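You operate a simulated robot arm through the tools that you are given. There is no shell and no other tool.

You run a simulated robot arm. Do the job below in one go: nothing can be reset, and whatever is moved stays where it is left.

TASK
Put things in order on the top of the mending bench. At the end: the orange stone (marked "Jasper") stands where the beige sanding block stood; the beige sanding block is on the beige board; the black iron weight stands where the cream pad stood; the cream pad from the top of the mending bench stands where the orange stone stood; whatever was shut is shut again. Leave all else as you found it, and nothing knocked over.

The check looks at the end state, three seconds after you hand in, the way a careful person would. Anything else that was tipped, shoved, dropped, spilled or broken makes it a failure.

THE ROBOT
A 7-joint arm with a two-finger parallel gripper, fixed in place. Base frame: the origin is at the foot of the arm, x ahead of it, y to its left, z up; the work surface is at about z = 85. Units: cm, degrees, N and s.
With the tool pointing down near the work surface it reaches from about 30 to 70 cm from the base axis. Its first joint turns from -66.0 to 66.0 degrees. Payload 1.57 kg.
Tool frame: the origin (TCP) lies between the finger pads and is the grasp point; the fingertips stand 3 cm ahead of it; z points along the fingers, y is the line along which they close. Largest opening 11 cm; finger width 2.4, thickness 1.2; the body of the gripper, 4.8 by 11.2 cm, starts 7.8 cm behind the TCP.
Orientation is told as [roll, pitch, yaw] about the base's x, y, z axes, in that order, counted from this pose: with the fingers straight down and closing along the base's y, the tool's x points along the base's -x, its y along +y and its z along -z.

THE INTERFACE
- The arm moves only by the tool nudge_tool. Its argument "steps" is a list of rows, each a list of 7 numbers: the shift along the tool's x, y, z in units of 30 mm (1.0 is 30 mm), then the turn, a rotation vector about the tool's x, y, z in units of 4 degrees (1.0 is 4 degrees), then the finger opening in cm, from 0 to 11. In form: [[tx, ty, tz, ax, ay, az, gripper], ...]. A call has 1 to 20 rows; each row shifts and turns the commanded pose from where the row before left it, along the tool's axes as they then stand. A call with a number of a shift or a turn outside -1 to 1 is refused whole. Each row takes 0.2 s and may step no farther than 5 cm and 8.6 degrees from the row before; otherwise, or with a gripper value out of range, the whole call is refused. Where a pose cannot be reached the arm comes as near as it can. A force on the tool above 40 N (or 10 N above the force at the start of the call, whichever is more), or a blocked arm, ends the call early, and 0.2 s more pass. Each finger travels about 10.8 cm/s and halts on what it meets, pressing with about 22 N; the grip force reading is that of the motor and also rises with nothing between the fingers. The clock runs only during rows and for 0.2 s after the last one: add rows that do not move to give the fingers time. The reply holds the time, the measured pose of the TCP, the force on the tool along the base axes, the opening and the grip force, in the units named above and with some noise, with the torque about the TCP (base axes, N m) and any sound that the robot's microphone picked up.
- Cameras (640 x 400 px; columns grow to the right, rows downward): "scene" is fixed at [15.45, -39.3, 138.5]; the picture's right is [0.82, -0.57, 0.00], its down [-0.42, -0.61, -0.68] and it looks along [0.38, 0.56, -0.73] (base axes); focal length 214 px, centre (320, 200). "wrist" rides on the gripper at [7, 1.6, -14.1] in the tool frame; the picture's right is [-0.23, 0.97, 0.00], its down [-0.86, -0.20, -0.48] and it looks along [-0.47, -0.11, 0.88] (tool axes); focal length 222 px, centre (320, 200).
- camera(camera): a new picture of that camera. No time passes.
- locate(camera, pixels): for up to 12 pixels [column, row] of the newest picture of that camera ("zoom" is the newest enlarged one), the place [x, y, z] in the base frame of the surface seen there, good to about 0.2 cm. No time passes.
- inspect(camera, box): a new picture of the part [left, top, right, bottom] of that camera's present view, enlarged. No time passes.
- sign_off(): hands the job in; it is judged then, once.

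Open the gripper and draw the arm clear of the work before you hand the job in, unless the task says otherwise.

The tools are called after "Call:" as a command line: name --pt "numbers of a row" for each row, then --argument value for the rest, lists and objects as JSON in quotes. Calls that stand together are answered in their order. nudge_tool: Moves the arm, as the interface text tells. Its arguments: {"type":"object","properties":{"steps":{"type":"array","items":{"type":"array","items":{"type":"number"}}}},"required":["steps"]} The other tools are called the same way: camera (camera) takes a picture; locate (camera, pixels) gives the place of the surface under pixels of a picture; inspect (camera, box) takes an enlarged picture of a part of a camera's view; sign_off () hands the job in.

At the start:

```text
clock: 0.0
position: [32.63, -12.31, 116.76]
tcp_rot: [0.0, -0.1, 0.0]
ft_force: [-0.3, -0.2, -0.4]
wrist_torque: [0.04, 0.01, 0.01]
grip_width: 10.99
finger_force: 0.0
```

scene: 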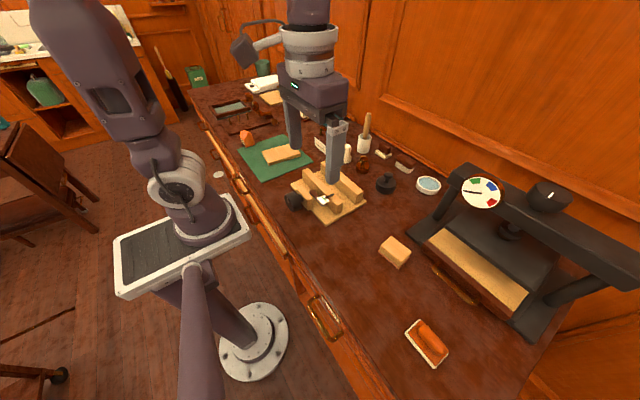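
wrist: 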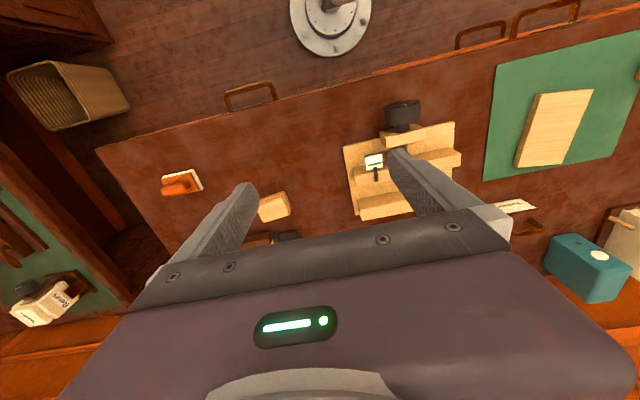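

I start by enlarging parts of the scene view to identify the objects: orange items near (247,138) and (427,342), beige block near (395,251), and the bench around (330,190).

Call:
inspect --camera "scene" --box '[220, 80, 380, 180]'

Call:
inspect --camera "scene" --box '[280, 120, 440, 220]'

Call:
inspect --camera "scene" --box '[360, 160, 640, 380]'

Call:
inspect --camera "wrist" --box '[0, 60, 320, 330]'

Call:
inspect --camera "wrist" --box '[320, 0, 640, 300]'

```text
4.00 times, centred on (300, 130) of scene
```

zoom: 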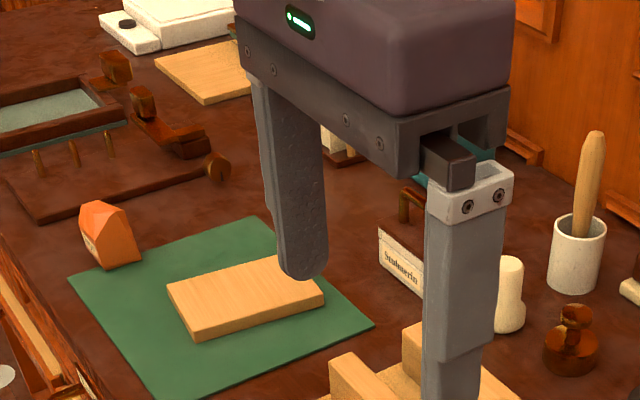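

```text
4.00 times, centred on (360, 170) of scene
```

zoom: 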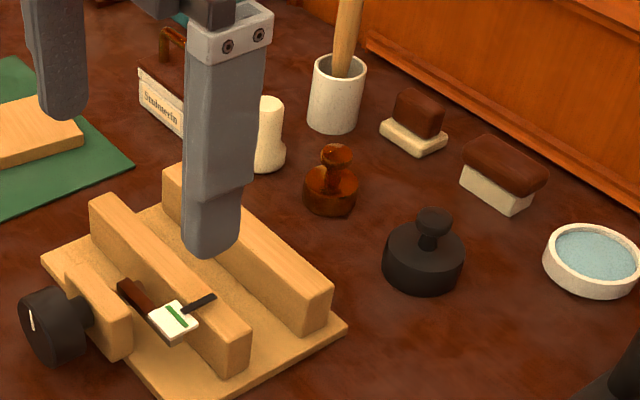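

```text
1.82 times, centred on (500, 270) of scene
```

zoom: 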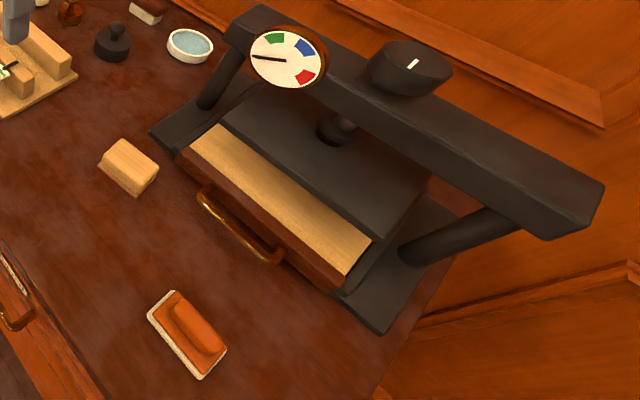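

```text
1.48 times, centred on (160, 195) of wrist
```

zoom: 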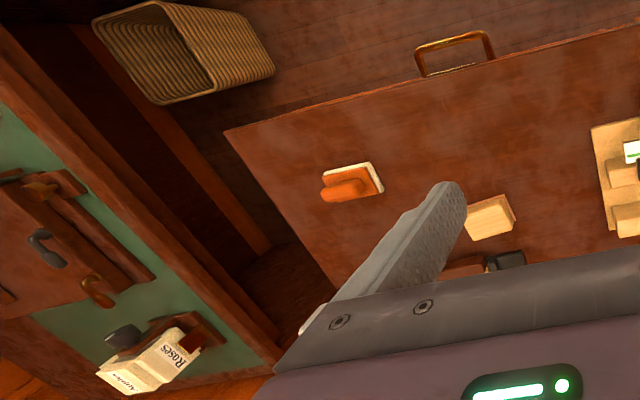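

```text
1.33 times, centred on (480, 150) of wrist
```

zoom: 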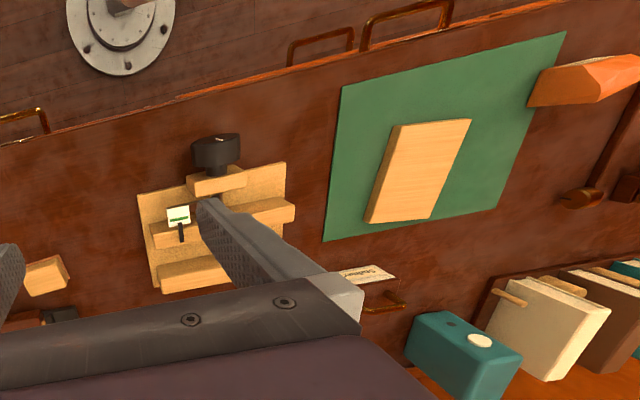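

I zoom further into the orange item at (427,342), the pads at (383,152)/(404,166), and the orange stone at (247,138).

Call:
inspect --camera "scene" --box '[390, 310, 470, 370]'

Call:
inspect --camera "scene" --box '[350, 130, 450, 200]'

Call:
inspect --camera "scene" --box '[230, 125, 270, 150]'

Call:
inspect --camera "scene" --box '[190, 50, 310, 125]'

Call:
inspect --camera "scene" --box '[190, 140, 350, 340]'

Call:
inspect --camera "scene" --box '[0, 0, 220, 140]'

```text
6.67 times, centred on (430, 340) of scene
```

zoom: 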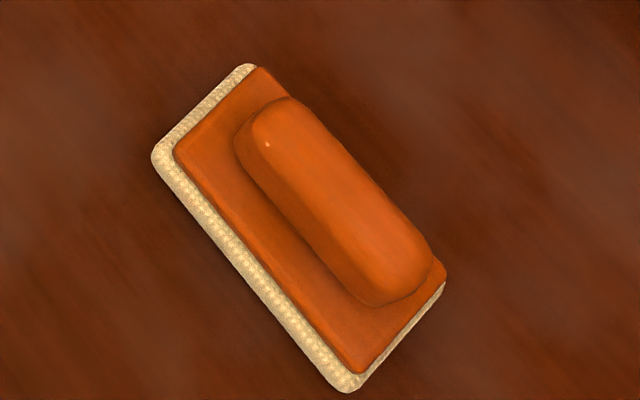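

```text
5.71 times, centred on (400, 165) of scene
```

zoom: 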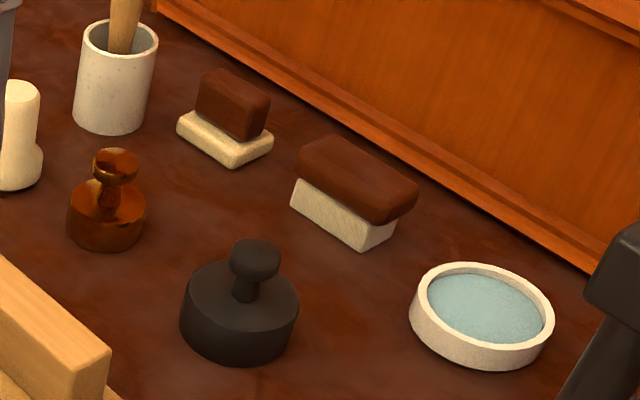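

```text
16.00 times, centred on (250, 138) of scene
```

zoom: 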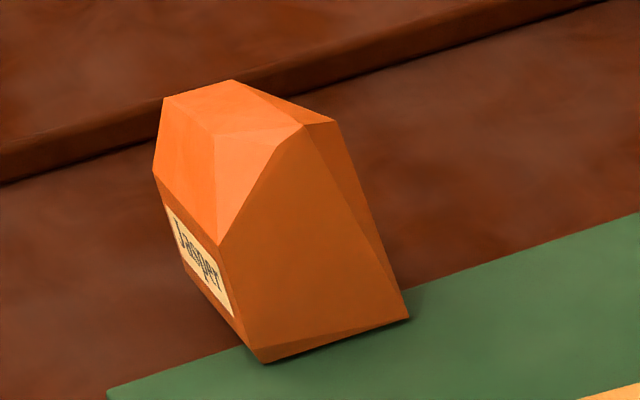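

```text
5.33 times, centred on (250, 88) of scene
```

zoom: 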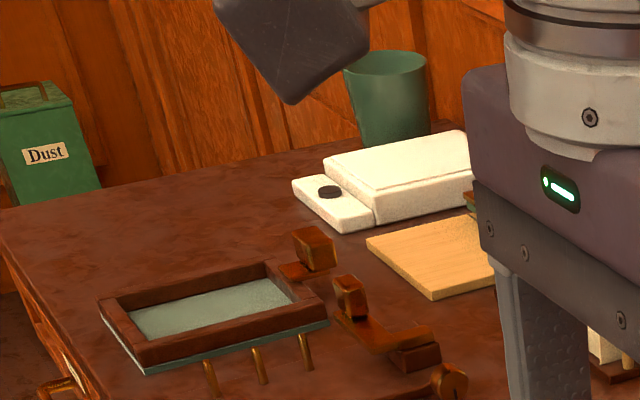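

```text
2.00 times, centred on (270, 240) of scene
```

zoom: 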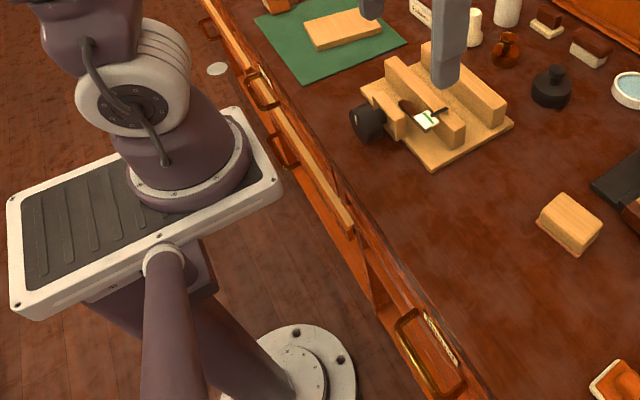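

```text
2.86 times, centred on (110, 70) of scene
```

zoom: 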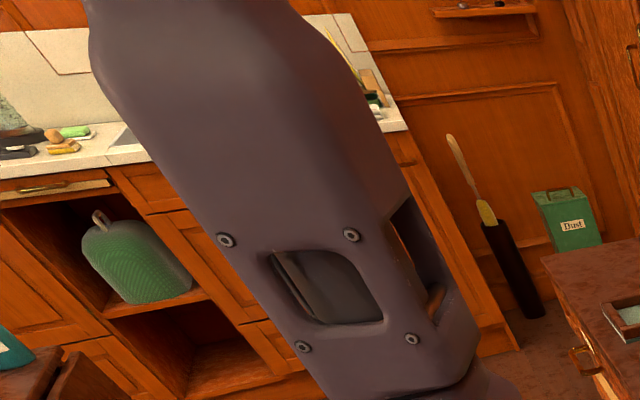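

Next I locate key points: stone, beige boards, sanding block, weights, pads, press board.

Call:
camera --camera "scene"

Call:
locate --camera "scene" --pixels '[[246, 139], [281, 154], [270, 97], [393, 248], [386, 182], [364, 167], [380, 155], [383, 147], [405, 165], [427, 341], [480, 265], [428, 185]]'

Call:
locate --camera "scene" --pixels '[[320, 200], [242, 160], [310, 165], [252, 126], [325, 310], [236, 180], [219, 174], [265, 84], [230, 107], [349, 152], [364, 140], [460, 295]]'

Call:
inspect --camera "scene" --box '[370, 225, 430, 280]'

Call:
inspect --camera "scene" --box '[285, 165, 375, 225]'

```text
taken
```

scene: 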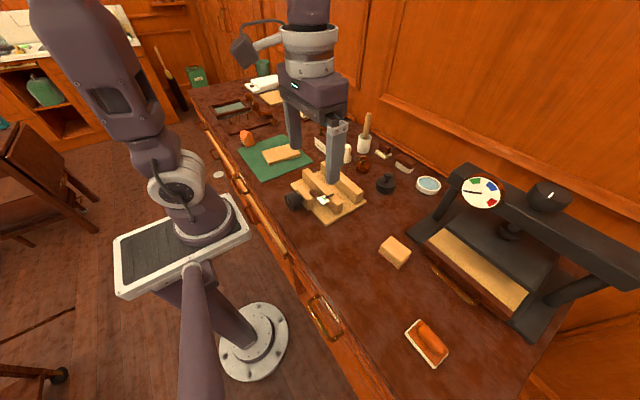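

```text
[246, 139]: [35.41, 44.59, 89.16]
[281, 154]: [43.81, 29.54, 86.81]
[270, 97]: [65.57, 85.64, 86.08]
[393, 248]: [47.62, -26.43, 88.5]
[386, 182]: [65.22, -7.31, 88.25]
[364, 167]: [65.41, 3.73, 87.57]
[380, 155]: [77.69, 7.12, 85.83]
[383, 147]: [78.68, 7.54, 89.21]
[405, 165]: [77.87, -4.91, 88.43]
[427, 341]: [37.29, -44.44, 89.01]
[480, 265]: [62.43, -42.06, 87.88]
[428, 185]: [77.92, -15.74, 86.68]
```

```text
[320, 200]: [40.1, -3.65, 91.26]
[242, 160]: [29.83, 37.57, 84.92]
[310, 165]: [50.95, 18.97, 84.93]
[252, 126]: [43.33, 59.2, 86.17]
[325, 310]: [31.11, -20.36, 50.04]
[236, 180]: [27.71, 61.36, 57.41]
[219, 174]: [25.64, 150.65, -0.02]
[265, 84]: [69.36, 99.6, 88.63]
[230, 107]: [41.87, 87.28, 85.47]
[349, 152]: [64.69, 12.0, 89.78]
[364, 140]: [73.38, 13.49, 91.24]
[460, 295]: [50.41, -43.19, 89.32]
```

```text
7.27 times, centred on (400, 252) of scene
```

zoom: 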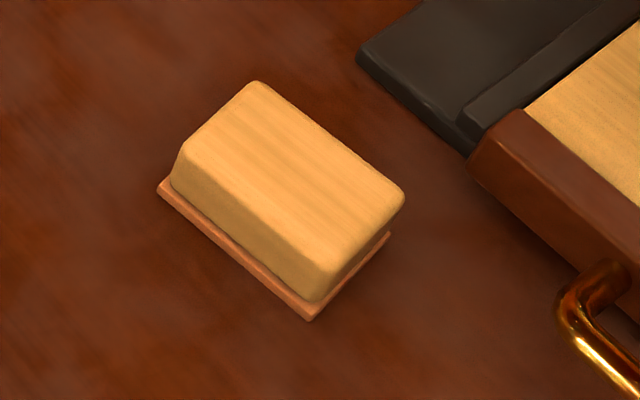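

```text
6.67 times, centred on (330, 195) of scene
```

zoom: 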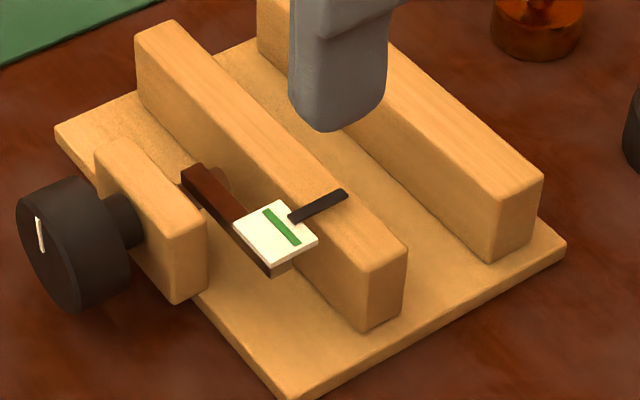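

The weight, pads, block and boards are placed roughly; pads near [78,7] and [78,-5] look far out and the orange-backed one with a cream base is at [37,-44]. I move the arm out over the bench at height to look with the wrist camera.

Call:
nudge_tool --pt "-0.9 0.5 0.1 0 0 0 11" --pt "-0.9 0.5 0.1 0 0 0 11" --pt "-0.9 0.5 0.1 0 0 0 11" --pt "-0.9 0.5 0.1 0 0 0 11" --pt "-0.9 0.5 0.1 0 0 0 11" --pt "-0.9 0.5 0.1 0 0 0 11" --pt "-0.9 0.5 0.1 0 0 0 11" --pt "-0.9 0.5 0.1 0 0 0 11" --pt "-0.9 0.5 0.1 0 0 0 11" --pt "0 0 0 0 0 0 11"

Call:
camera --camera "wrist"

Call:
camera --camera "scene"

```text
clock: 2.2
position: [57.13, 1.1, 114.33]
tcp_rot: [0.0, 0.0, -0.1]
ft_force: [0.3, -0.3, -0.5]
wrist_torque: [-0.02, 0.03, -0.02]
grip_width: 10.99
finger_force: 0.0
```

```text
taken
```

wrist: 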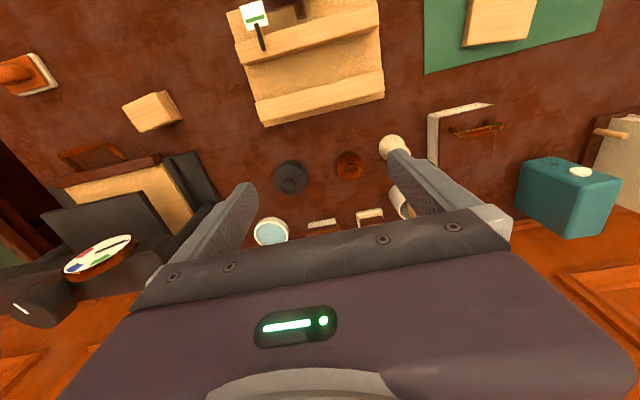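

```text
taken
```

scene: 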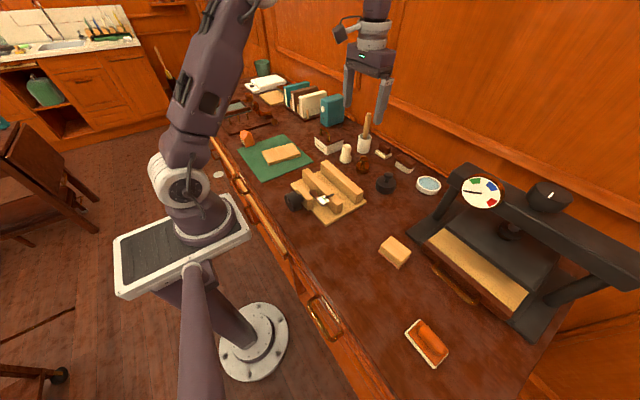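

The view has opened up. I zoom into the middle of the bench around (330,145) and the far end around (270,100), plus the wrist view.

Call:
inspect --camera "scene" --box '[290, 80, 430, 200]'

Call:
inspect --camera "scene" --box '[200, 60, 340, 150]'

Call:
inspect --camera "wrist" --box '[240, 100, 540, 250]'

Call:
inspect --camera "wrist" --box '[0, 40, 240, 240]'

```text
3.33 times, centred on (360, 140) of scene
```

zoom: 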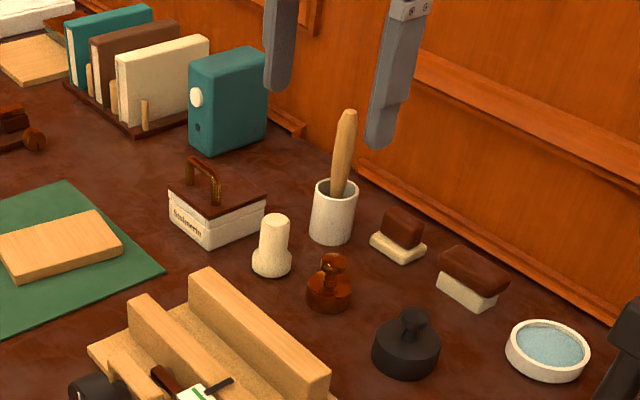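

```text
4.44 times, centred on (270, 105) of scene
```

zoom: 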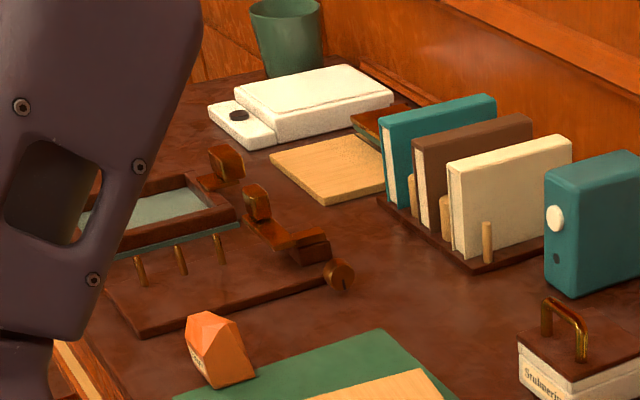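

```text
2.13 times, centred on (390, 175) of wrist
```

zoom: 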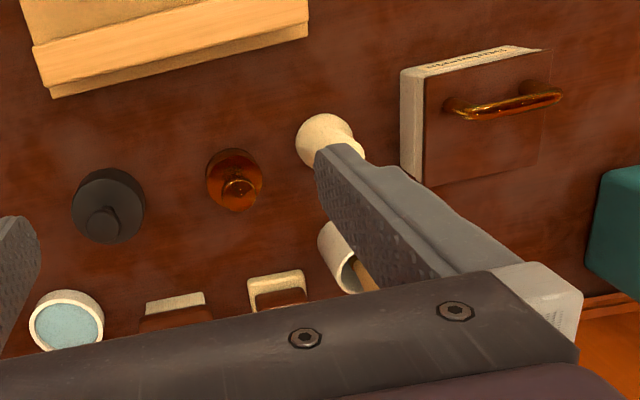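

```text
2.00 times, centred on (120, 140) of wrist
```

zoom: 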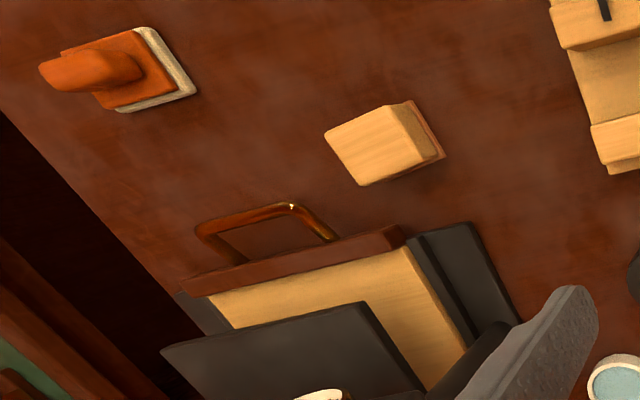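

I zoom on the cream item at (347,152), and on other surfaces (left counter) for a second "cream pad" that would clarify the wording.

Call:
inspect --camera "scene" --box '[330, 130, 370, 170]'

Call:
inspect --camera "scene" --box '[370, 140, 420, 180]'

Call:
inspect --camera "scene" --box '[0, 0, 150, 110]'

Call:
inspect --camera "scene" --box '[0, 100, 120, 260]'

Call:
inspect --camera "scene" --box '[200, 160, 360, 360]'

Call:
inspect --camera "scene" --box '[400, 160, 640, 350]'

```text
10.00 times, centred on (350, 150) of scene
```

zoom: 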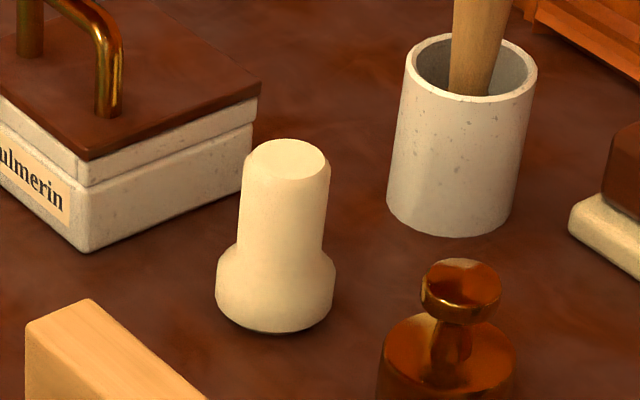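

```text
10.00 times, centred on (395, 160) of scene
```

zoom: 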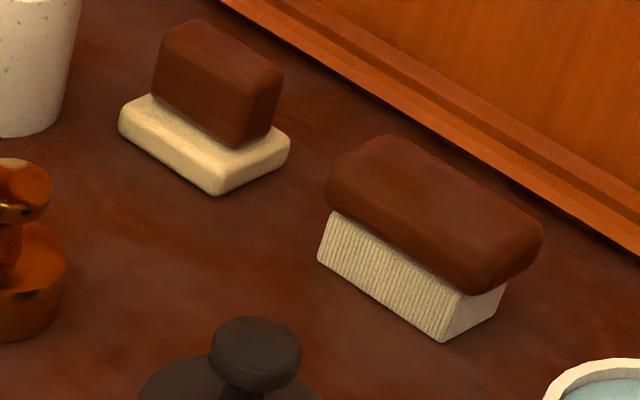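

```text
3.64 times, centred on (75, 55) of scene
```

zoom: 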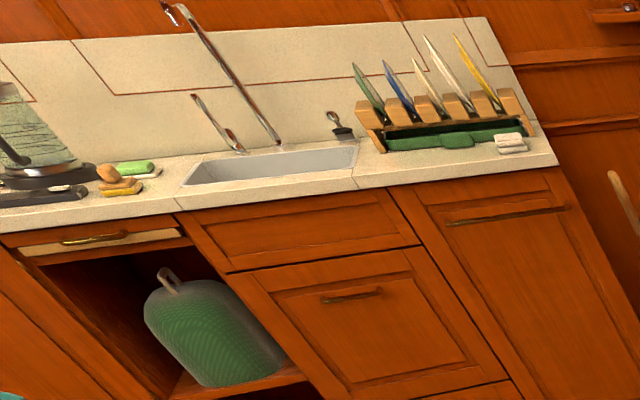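

```text
2.50 times, centred on (60, 180) of scene
```

zoom: 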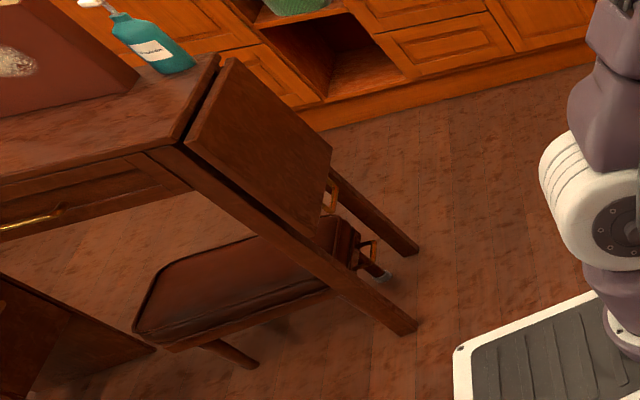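

```text
2.00 times, centred on (280, 260) of scene
```

zoom: 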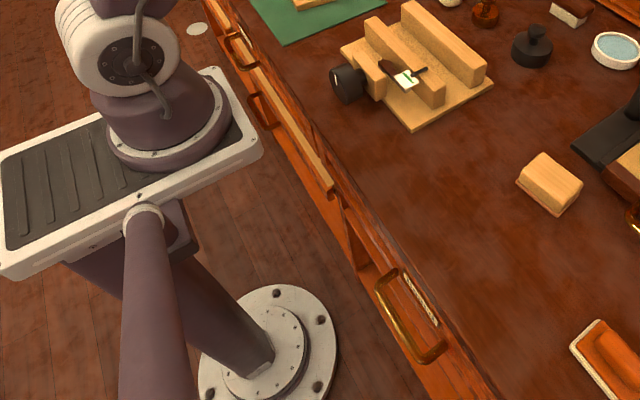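

```text
2.11 times, centred on (520, 255) of scene
```

zoom: 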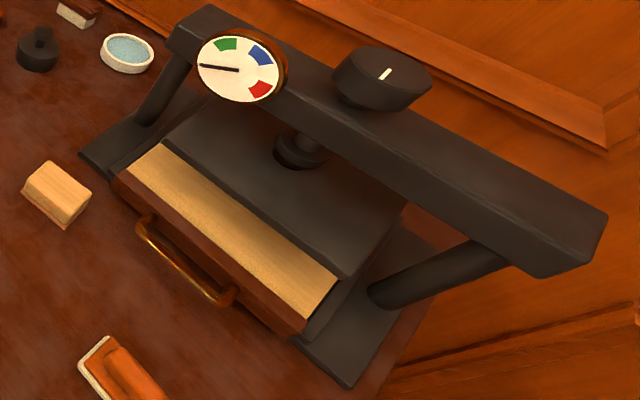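

The fully cream piece at (347,152), the cream-soled pad at (383,152) and the orange-backed one at (427,342) all compete for "cream pad". I look at the drawer fronts along the bench edge for a twin that would settle which type is a "pad".

Call:
inspect --camera "scene" --box '[190, 120, 270, 170]'

Call:
inspect --camera "scene" --box '[220, 165, 300, 215]'

Call:
inspect --camera "scene" --box '[240, 215, 320, 265]'

Call:
inspect --camera "scene" --box '[280, 275, 380, 337]'

Call:
locate --camera "scene" --pixels '[[240, 190], [255, 205], [270, 230], [285, 255], [300, 280], [315, 300], [330, 320], [340, 340], [345, 350], [334, 312], [228, 160], [212, 135]]'

```text
8.00 times, centred on (230, 145) of scene
```

zoom: 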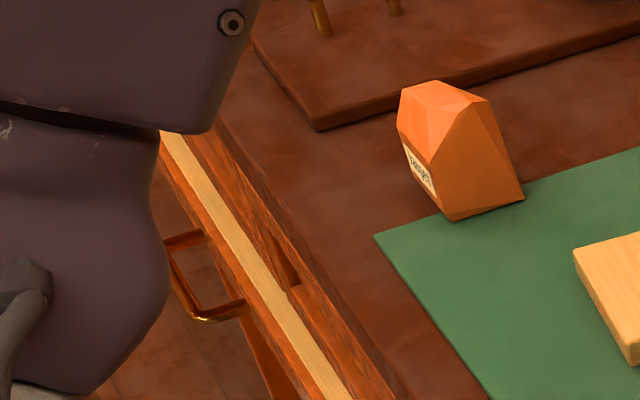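

```text
8.00 times, centred on (260, 190) of scene
```

zoom: 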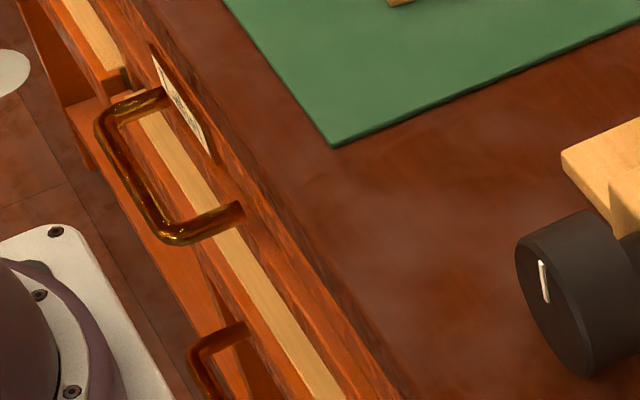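

```text
8.00 times, centred on (280, 240) of scene
```

zoom: 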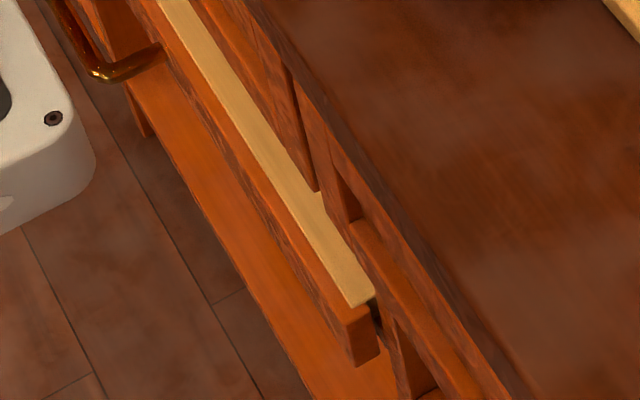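

```text
6.40 times, centred on (330, 306) of scene
```

zoom: 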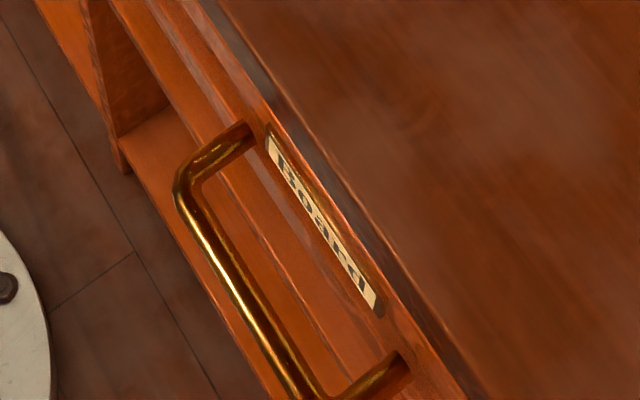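

```text
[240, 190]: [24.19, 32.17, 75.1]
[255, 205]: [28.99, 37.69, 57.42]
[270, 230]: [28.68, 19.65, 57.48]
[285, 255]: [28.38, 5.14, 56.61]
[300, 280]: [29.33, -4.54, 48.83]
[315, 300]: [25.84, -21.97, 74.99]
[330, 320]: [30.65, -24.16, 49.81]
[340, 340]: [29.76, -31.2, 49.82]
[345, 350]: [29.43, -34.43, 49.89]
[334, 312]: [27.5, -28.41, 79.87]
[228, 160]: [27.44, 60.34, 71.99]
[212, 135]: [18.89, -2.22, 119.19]
```

A drawer labelled "Board" is at [27.5,-28,80] and there's another label near (243,178). I zoom there and on the mat board and far board.

Call:
inspect --camera "scene" --box '[232, 165, 252, 190]'

Call:
inspect --camera "scene" --box '[235, 130, 320, 185]'

Call:
inspect --camera "scene" --box '[240, 70, 320, 120]'

Call:
inspect --camera "scene" --box '[420, 220, 540, 320]'

```text
16.00 times, centred on (242, 178) of scene
```

zoom: 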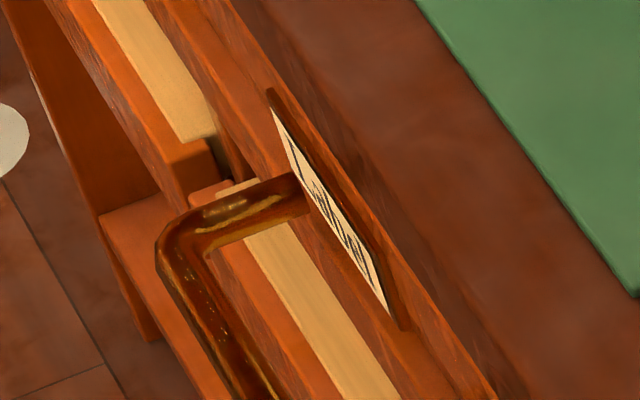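

```text
7.27 times, centred on (278, 158) of scene
```

zoom: 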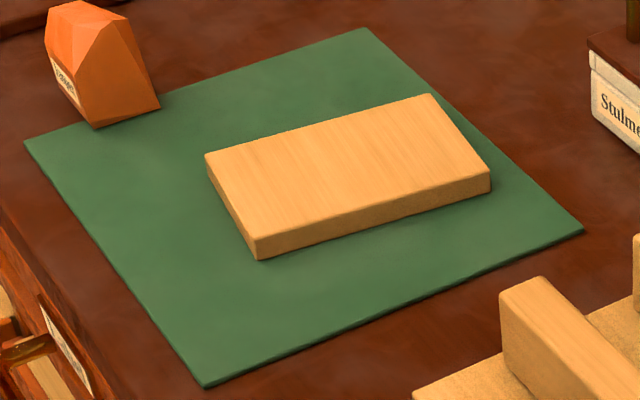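

```text
8.00 times, centred on (280, 95) of scene
```

zoom: 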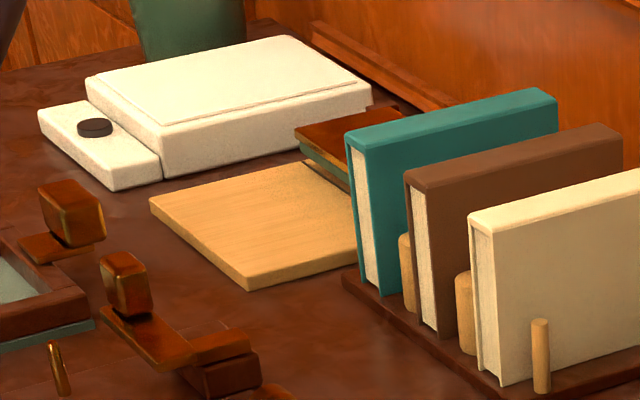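

```text
4.00 times, centred on (480, 270) of scene
```

zoom: 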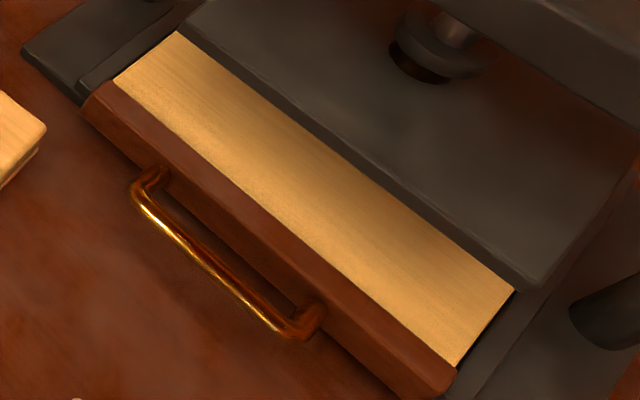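

The mat board at (281,154) is clearly a beige board in reach. I now swing the arm to the right and turn the wrist camera to look at the neighbouring table and the right end of the bench for a twin pad.

Call:
nudge_tool --pt "0.71 -0.875 -0.25 0 0 0 11" --pt "0.71 -0.875 -0.25 0 0 0 11" --pt "0.71 -0.875 -0.25 0 0 0 11" --pt "0.71 -0.875 -0.25 0 0 0 11" --pt "0.71 -0.875 -0.25 0 0 0 11" --pt "0.71 -0.875 -0.25 0 0 0 11" --pt "0.71 -0.875 -0.25 0 0 0 11" --pt "0.71 -0.875 -0.25 0 0 0 11" --pt "0 0 0 0 0 1 11" --pt "0 0 0 0 0 1 11" --pt "0 0 0 0 0 1 11" --pt "0 0 0 0 0 1 11" --pt "0 0 0 0 0 1 11" --pt "0 0 0 0 0 1 11" --pt "0 0 0 0 0 1 11" --pt "0 0 0 0 0 1 11" --pt "0 0 0 0 0 1 11" --pt "0 0 0 0 0 1 11" --pt "0 0 0 0 0 1 11" --pt "0 0 0 0 0 1 11"

Call:
camera --camera "wrist"

Call:
inspect --camera "wrist" --box '[0, 0, 320, 200]'

Call:
inspect --camera "wrist" --box '[160, 60, 480, 260]'

```text
clock: 6.4
position: [39.91, -19.76, 120.05]
tcp_rot: [-0.1, 0.0, -48.1]
ft_force: [0.6, -0.4, 0.3]
wrist_torque: [0.0, 0.03, 0.02]
grip_width: 11.01
finger_force: 0.1
```

```text
taken
```

wrist: 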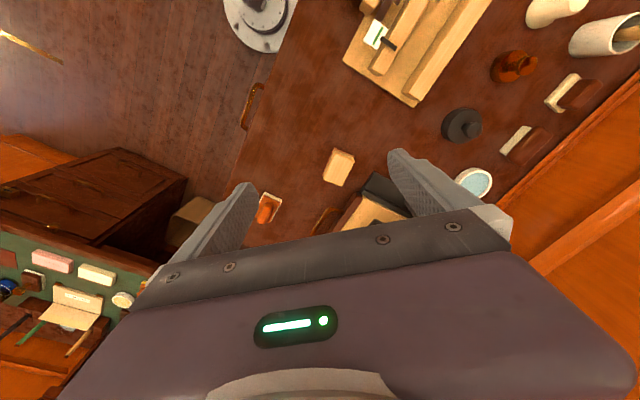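

```text
2.00 times, centred on (160, 100) of wrist
```

zoom: 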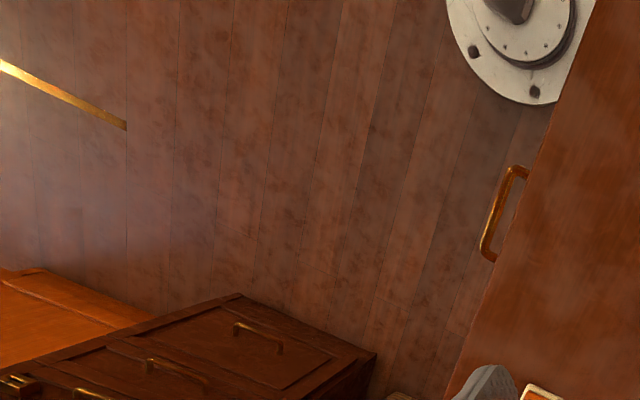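

```text
2.00 times, centred on (320, 160) of wrist
```

zoom: 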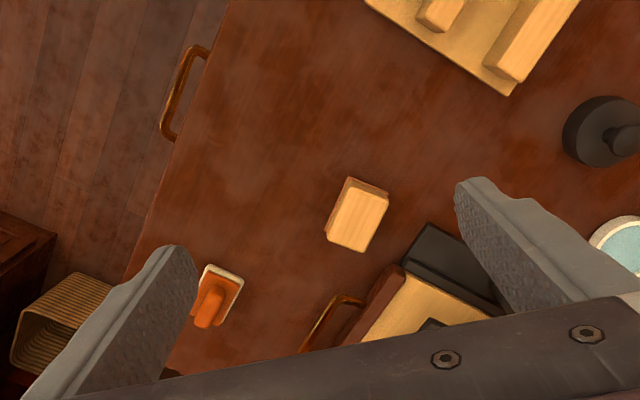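

A green-topped side table with pink, cream and other blocks shows at (60,280). I zoom there.

Call:
inspect --camera "wrist" --box '[0, 230, 160, 380]'

Call:
inspect --camera "wrist" --box '[0, 235, 100, 300]'

Call:
inspect --camera "wrist" --box '[40, 260, 160, 340]'

Call:
inspect --camera "wrist" --box '[480, 0, 640, 200]'

```text
2.67 times, centred on (80, 305) of wrist
```

zoom: 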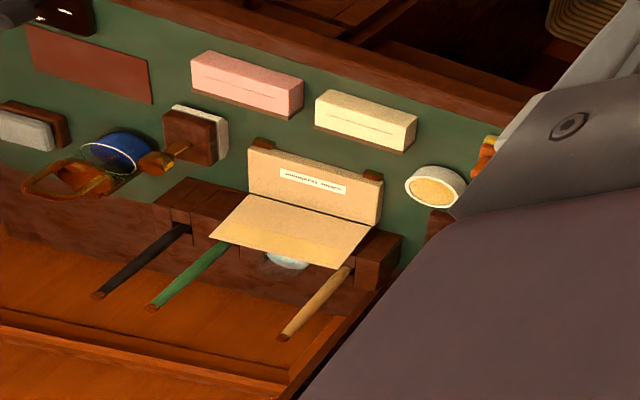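

```text
6.15 times, centred on (50, 268) of wrist
```

zoom: 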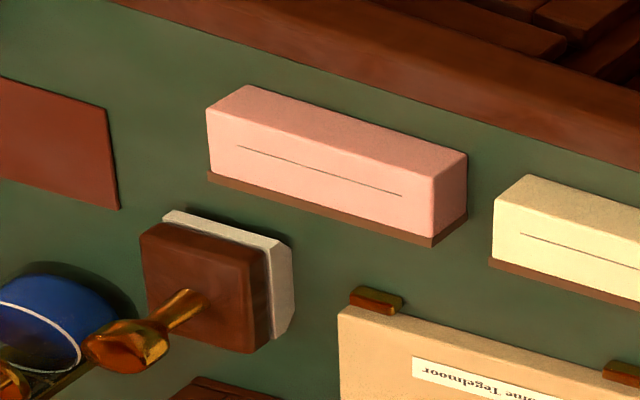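

```text
5.00 times, centred on (100, 300) of wrist
```

zoom: 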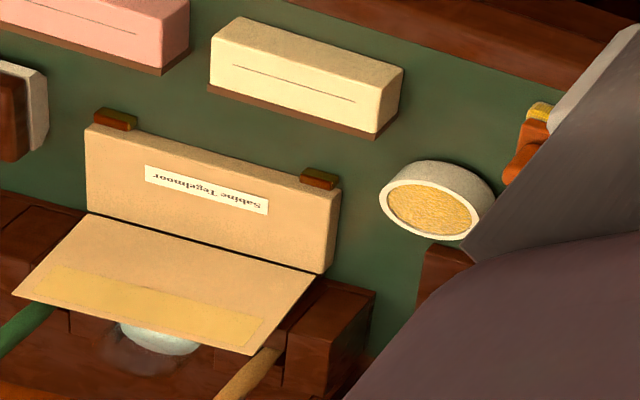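

```text
2.00 times, centred on (560, 100) of wrist
```

zoom: 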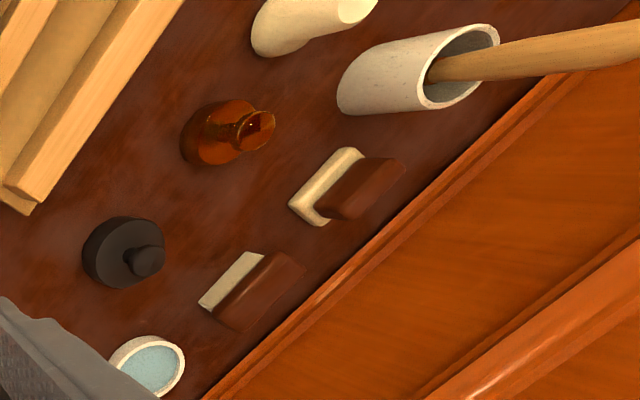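

Part of the side table is hidden behind the finger near (150,285); I turn the wrist further to see it.

Call:
nudge_tool --pt "0 0 -0.5 0 0 1 11" --pt "0 0 -0.5 0 0 1 11" --pt "0 0 -0.5 0 0 1 11" --pt "0 0 -0.5 0 0 1 11" --pt "0 0 -0.5 0 0 1 11" --pt "0 0 0 0 0 1 11" --pt "0 0 0 0 0 1 11" --pt "0 0 0 0 0 1 11" --pt "0 0 0 0 0 1 11" --pt "0 0 0 0 0 1 11"

Call:
camera --camera "wrist"

Call:
inspect --camera "wrist" --box '[0, 150, 240, 300]'

Call:
inspect --camera "wrist" --box '[240, 50, 480, 250]'

```text
clock: 8.6
position: [39.79, -19.76, 127.63]
tcp_rot: [0.0, 0.0, -88.0]
ft_force: [-0.3, -0.4, -0.1]
wrist_torque: [0.01, 0.01, -0.01]
grip_width: 11.01
finger_force: 0.1
```

```text
taken
```

wrist: 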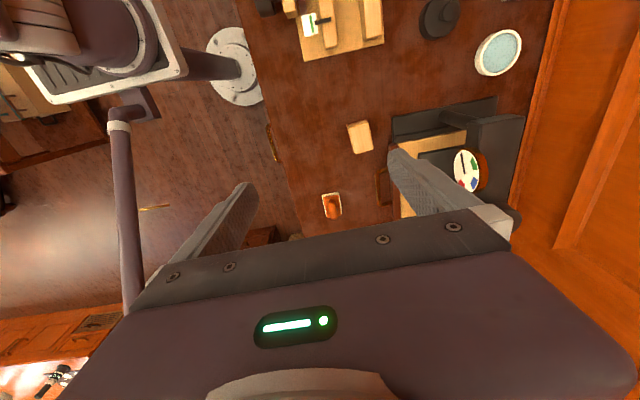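

```text
2.67 times, centred on (120, 225) of wrist
```

zoom: 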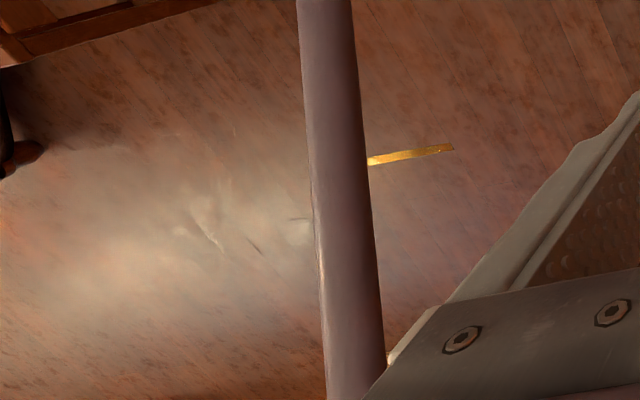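

```text
2.00 times, centred on (360, 150) of wrist
```

zoom: 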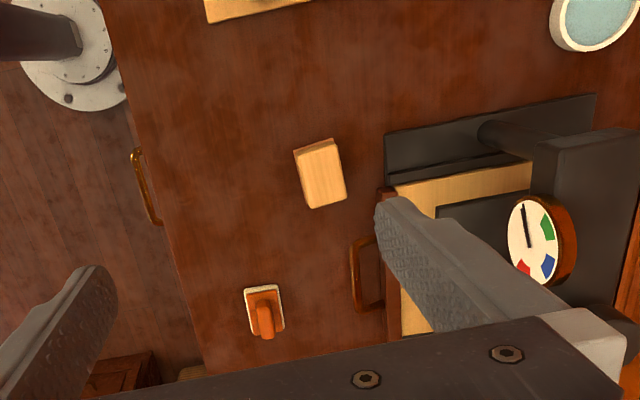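

The table is now behind the gripper body, so I shift right and turn back to about -28° yaw to expose it.

Call:
nudge_tool --pt "-0.9 0 0 0 0 0 11" --pt "-0.9 0 0 0 0 0 11" --pt "-0.9 0 0 0 0 0 11" --pt "-0.9 0 0 0 0 0 11" --pt "-0.9 0 0 0 0 0 11" --pt "0 0 0 0 0 -1 11" --pt "0 0 0 0 0 -1 11" --pt "0 0 0 0 0 -1 11" --pt "0 0 0 0 0 -1 11" --pt "0 0 0 0 0 -1 11" --pt "0 0 0 0 0 -1 11" --pt "0 0 0 0 0 -1 11" --pt "0 0 0 0 0 -1 11" --pt "0 0 0 0 0 -1 11" --pt "0 0 0 0 0 -1 11" --pt "0 0 0 0 0 -1 11" --pt "0 0 0 0 0 -1 11" --pt "0 0 0 0 0 -1 11" --pt "0 0 0 0 0 -1 11" --pt "0 0 0 0 0 -1 11"

Call:
camera --camera "wrist"

Call:
inspect --camera "wrist" --box '[0, 120, 240, 300]'

Call:
inspect --camera "wrist" --box '[200, 0, 440, 150]'

```text
clock: 12.8
position: [40.73, -31.06, 127.06]
tcp_rot: [0.1, 0.0, -27.9]
ft_force: [0.3, -1.1, -0.7]
wrist_torque: [0.02, 0.02, 0.02]
grip_width: 11.0
finger_force: 0.1
out of reach, approached as far as the arm can: row 4, 5
```

```text
taken
```

wrist: 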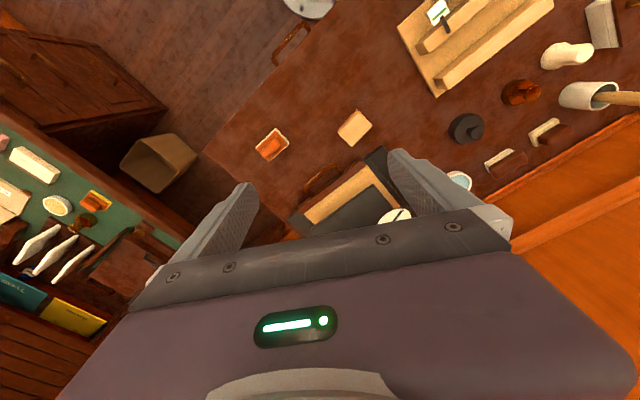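

```text
2.22 times, centred on (120, 210) of wrist
```

zoom: 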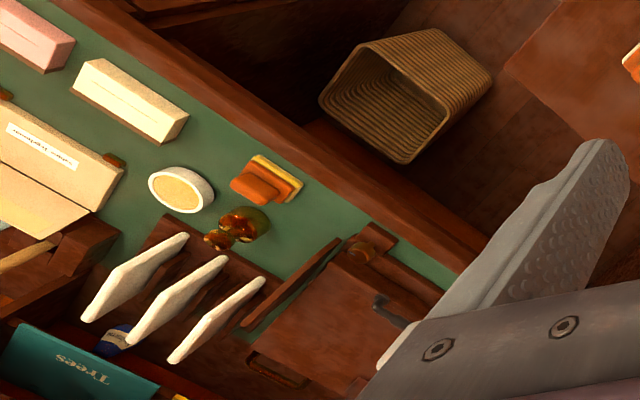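

```text
2.67 times, centred on (320, 75) of wrist
```

zoom: 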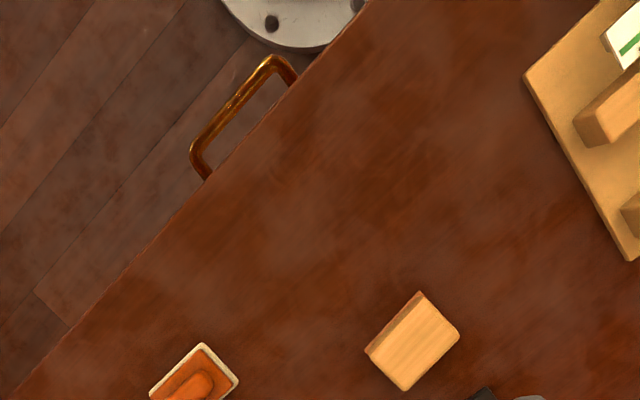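

On the side table there is an orange-handled pad with a yellow sole near wrist (95,200), a twin of the one at [37,-44]. I zoom on it and on my candidate.

Call:
inspect --camera "wrist" --box '[70, 180, 130, 225]'

Call:
inspect --camera "wrist" --box '[240, 120, 300, 165]'

Call:
inspect --camera "wrist" --box '[470, 60, 640, 200]'

Call:
inspect --camera "wrist" --box '[0, 120, 100, 220]'

Call:
locate --camera "wrist" --pixels '[[95, 198], [272, 145], [355, 127], [505, 155], [548, 128]]'

```text
8.89 times, centred on (100, 202) of wrist
```

zoom: 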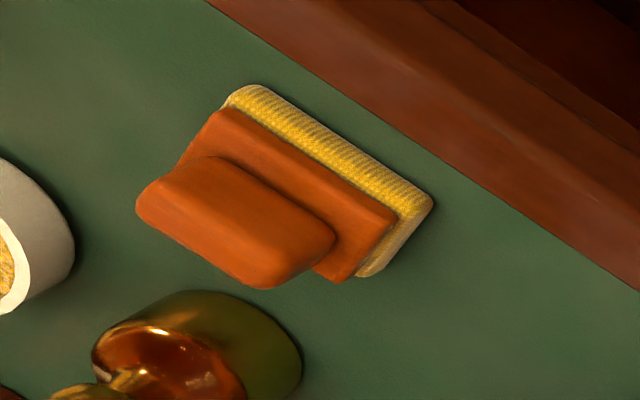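

```text
8.89 times, centred on (270, 142) of wrist
```

zoom: 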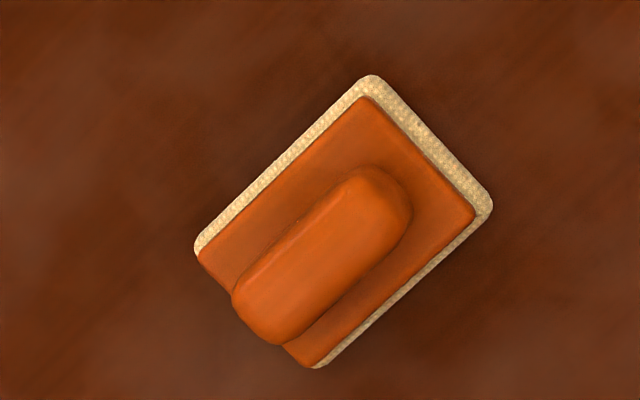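

```text
2.86 times, centred on (555, 130) of wrist
```

zoom: 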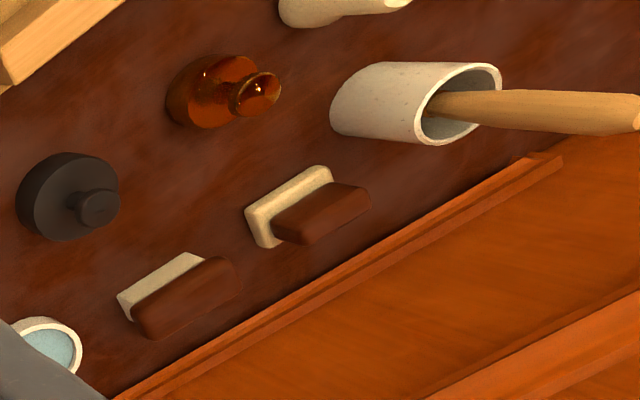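

```text
4.00 times, centred on (50, 170) of wrist
```

zoom: 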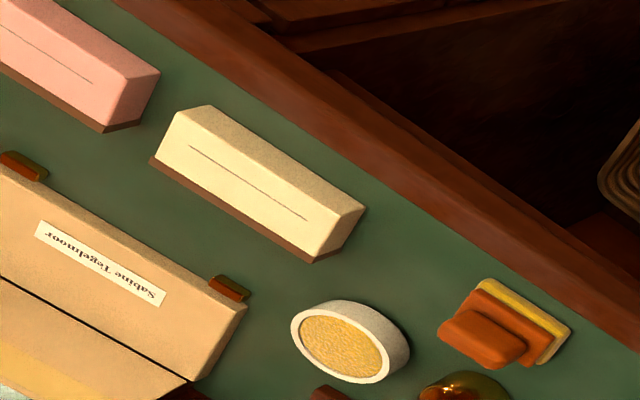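

```text
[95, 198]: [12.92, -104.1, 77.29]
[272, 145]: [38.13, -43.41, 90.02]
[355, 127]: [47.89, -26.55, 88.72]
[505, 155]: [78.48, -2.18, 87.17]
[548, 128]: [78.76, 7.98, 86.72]
```

The twin on the side table confirms that this type (handle plus coloured sole) is the "pad", so the cream-soled one at [38,-43.5] on the bench top is my cream pad. Now I measure the sanding block's geometry via a zoomed scene view.

Call:
inspect --camera "scene" --box '[374, 232, 422, 272]'

```text
10.00 times, centred on (398, 252) of scene
```

zoom: 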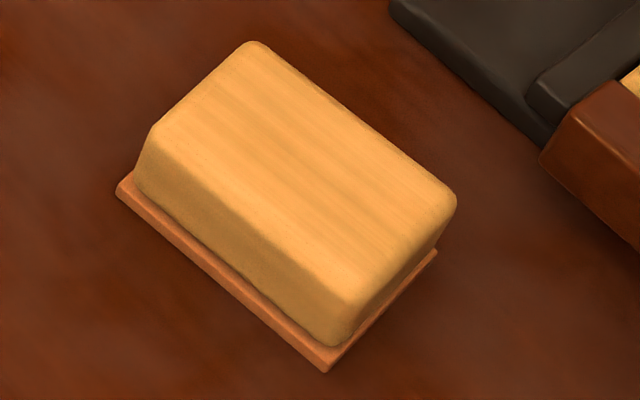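

I locate the block's corners: top corners near (160,128), (255,48), (450,195), (352,300) and the sole's lower corners (118,190), (325,368), (437,252).

Call:
locate --camera "zoom" --pixels '[[165, 130], [255, 52], [445, 200], [350, 300], [120, 188], [325, 366], [435, 255], [300, 165], [240, 250], [100, 230], [300, 385], [460, 280]]'

Call:
locate --camera "wrist" --pixels '[[355, 110], [373, 128], [352, 146], [338, 130], [350, 108]]'

Call:
inspect --camera "wrist" --box '[331, 105, 379, 150]'

```text
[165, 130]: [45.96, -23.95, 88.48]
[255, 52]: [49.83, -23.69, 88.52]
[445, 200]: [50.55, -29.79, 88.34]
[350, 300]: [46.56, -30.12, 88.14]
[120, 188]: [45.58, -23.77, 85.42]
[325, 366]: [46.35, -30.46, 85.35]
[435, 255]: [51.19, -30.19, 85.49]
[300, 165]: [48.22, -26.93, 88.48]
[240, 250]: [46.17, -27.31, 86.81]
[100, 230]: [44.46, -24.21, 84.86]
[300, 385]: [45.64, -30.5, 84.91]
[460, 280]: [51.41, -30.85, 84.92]
```

```text
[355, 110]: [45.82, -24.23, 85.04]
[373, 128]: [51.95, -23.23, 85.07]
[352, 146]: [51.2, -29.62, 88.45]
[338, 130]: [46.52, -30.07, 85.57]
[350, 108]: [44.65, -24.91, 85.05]
```

```text
8.89 times, centred on (355, 128) of wrist
```

zoom: 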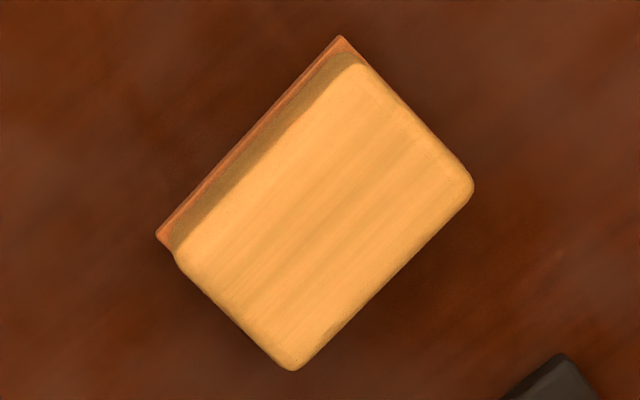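

The block is about 6.7 × 4.85 × 3.5 cm, centre [48.3,-26.95], its long side along y turned about +5°. I turn the tool to +5° yaw and see where the commanded pose stands.

Call:
nudge_tool --pt "0 0 0.2 0 0 -1 11" --pt "0 0 0.2 0 0 -1 11" --pt "0 0 0.2 0 0 -1 11" --pt "0 0 0.2 0 0 -1 11" --pt "0 0 0.2 0 0 -1 11" --pt "0 0 0.2 0 0 -1 11" --pt "0 0 0.2 0 0 -1 11" --pt "0 0 0.2 0 0 -1 11" --pt "0 0 0 0 0 -0.2 11" --pt "0 0 0 0 0 0 11"

Call:
camera --camera "wrist"

```text
clock: 15.0
position: [40.65, -31.07, 122.32]
tcp_rot: [0.0, 0.0, 5.0]
ft_force: [-0.2, -0.1, 0.3]
wrist_torque: [0.0, 0.0, 0.0]
grip_width: 11.04
finger_force: 0.0
```

```text
taken
```

wrist: 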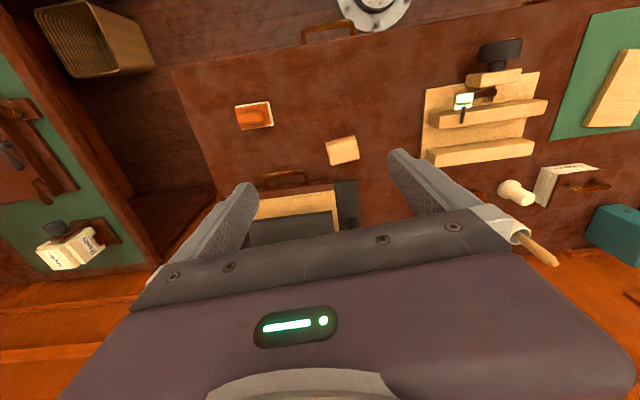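

Clear view of pad (254,115) and block (341,150). I zoom on both to measure pad geometry and the block's clearance from the press foot.

Call:
inspect --camera "wrist" --box '[230, 95, 278, 135]'

Call:
locate --camera "wrist" --pixels '[[326, 144], [350, 136], [359, 157], [335, 166], [345, 180], [340, 205], [357, 225], [285, 174], [307, 180], [269, 183]]'

```text
10.00 times, centred on (254, 115) of wrist
```

zoom: 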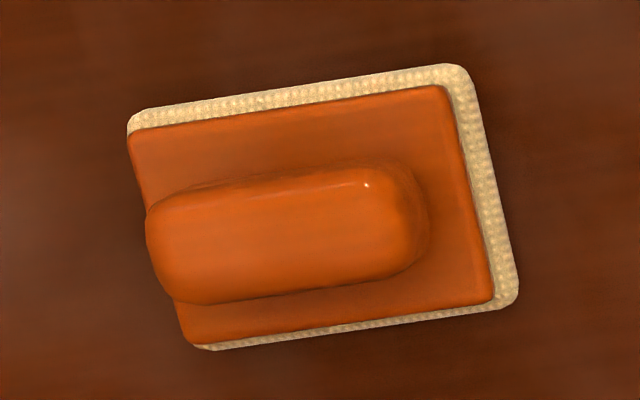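

```text
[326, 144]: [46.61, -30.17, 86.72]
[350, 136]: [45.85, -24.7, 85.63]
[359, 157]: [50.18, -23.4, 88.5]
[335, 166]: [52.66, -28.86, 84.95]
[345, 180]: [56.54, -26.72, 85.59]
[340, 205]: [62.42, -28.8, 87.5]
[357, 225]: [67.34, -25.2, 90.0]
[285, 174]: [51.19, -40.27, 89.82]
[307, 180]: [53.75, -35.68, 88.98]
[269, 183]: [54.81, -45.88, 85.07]
```

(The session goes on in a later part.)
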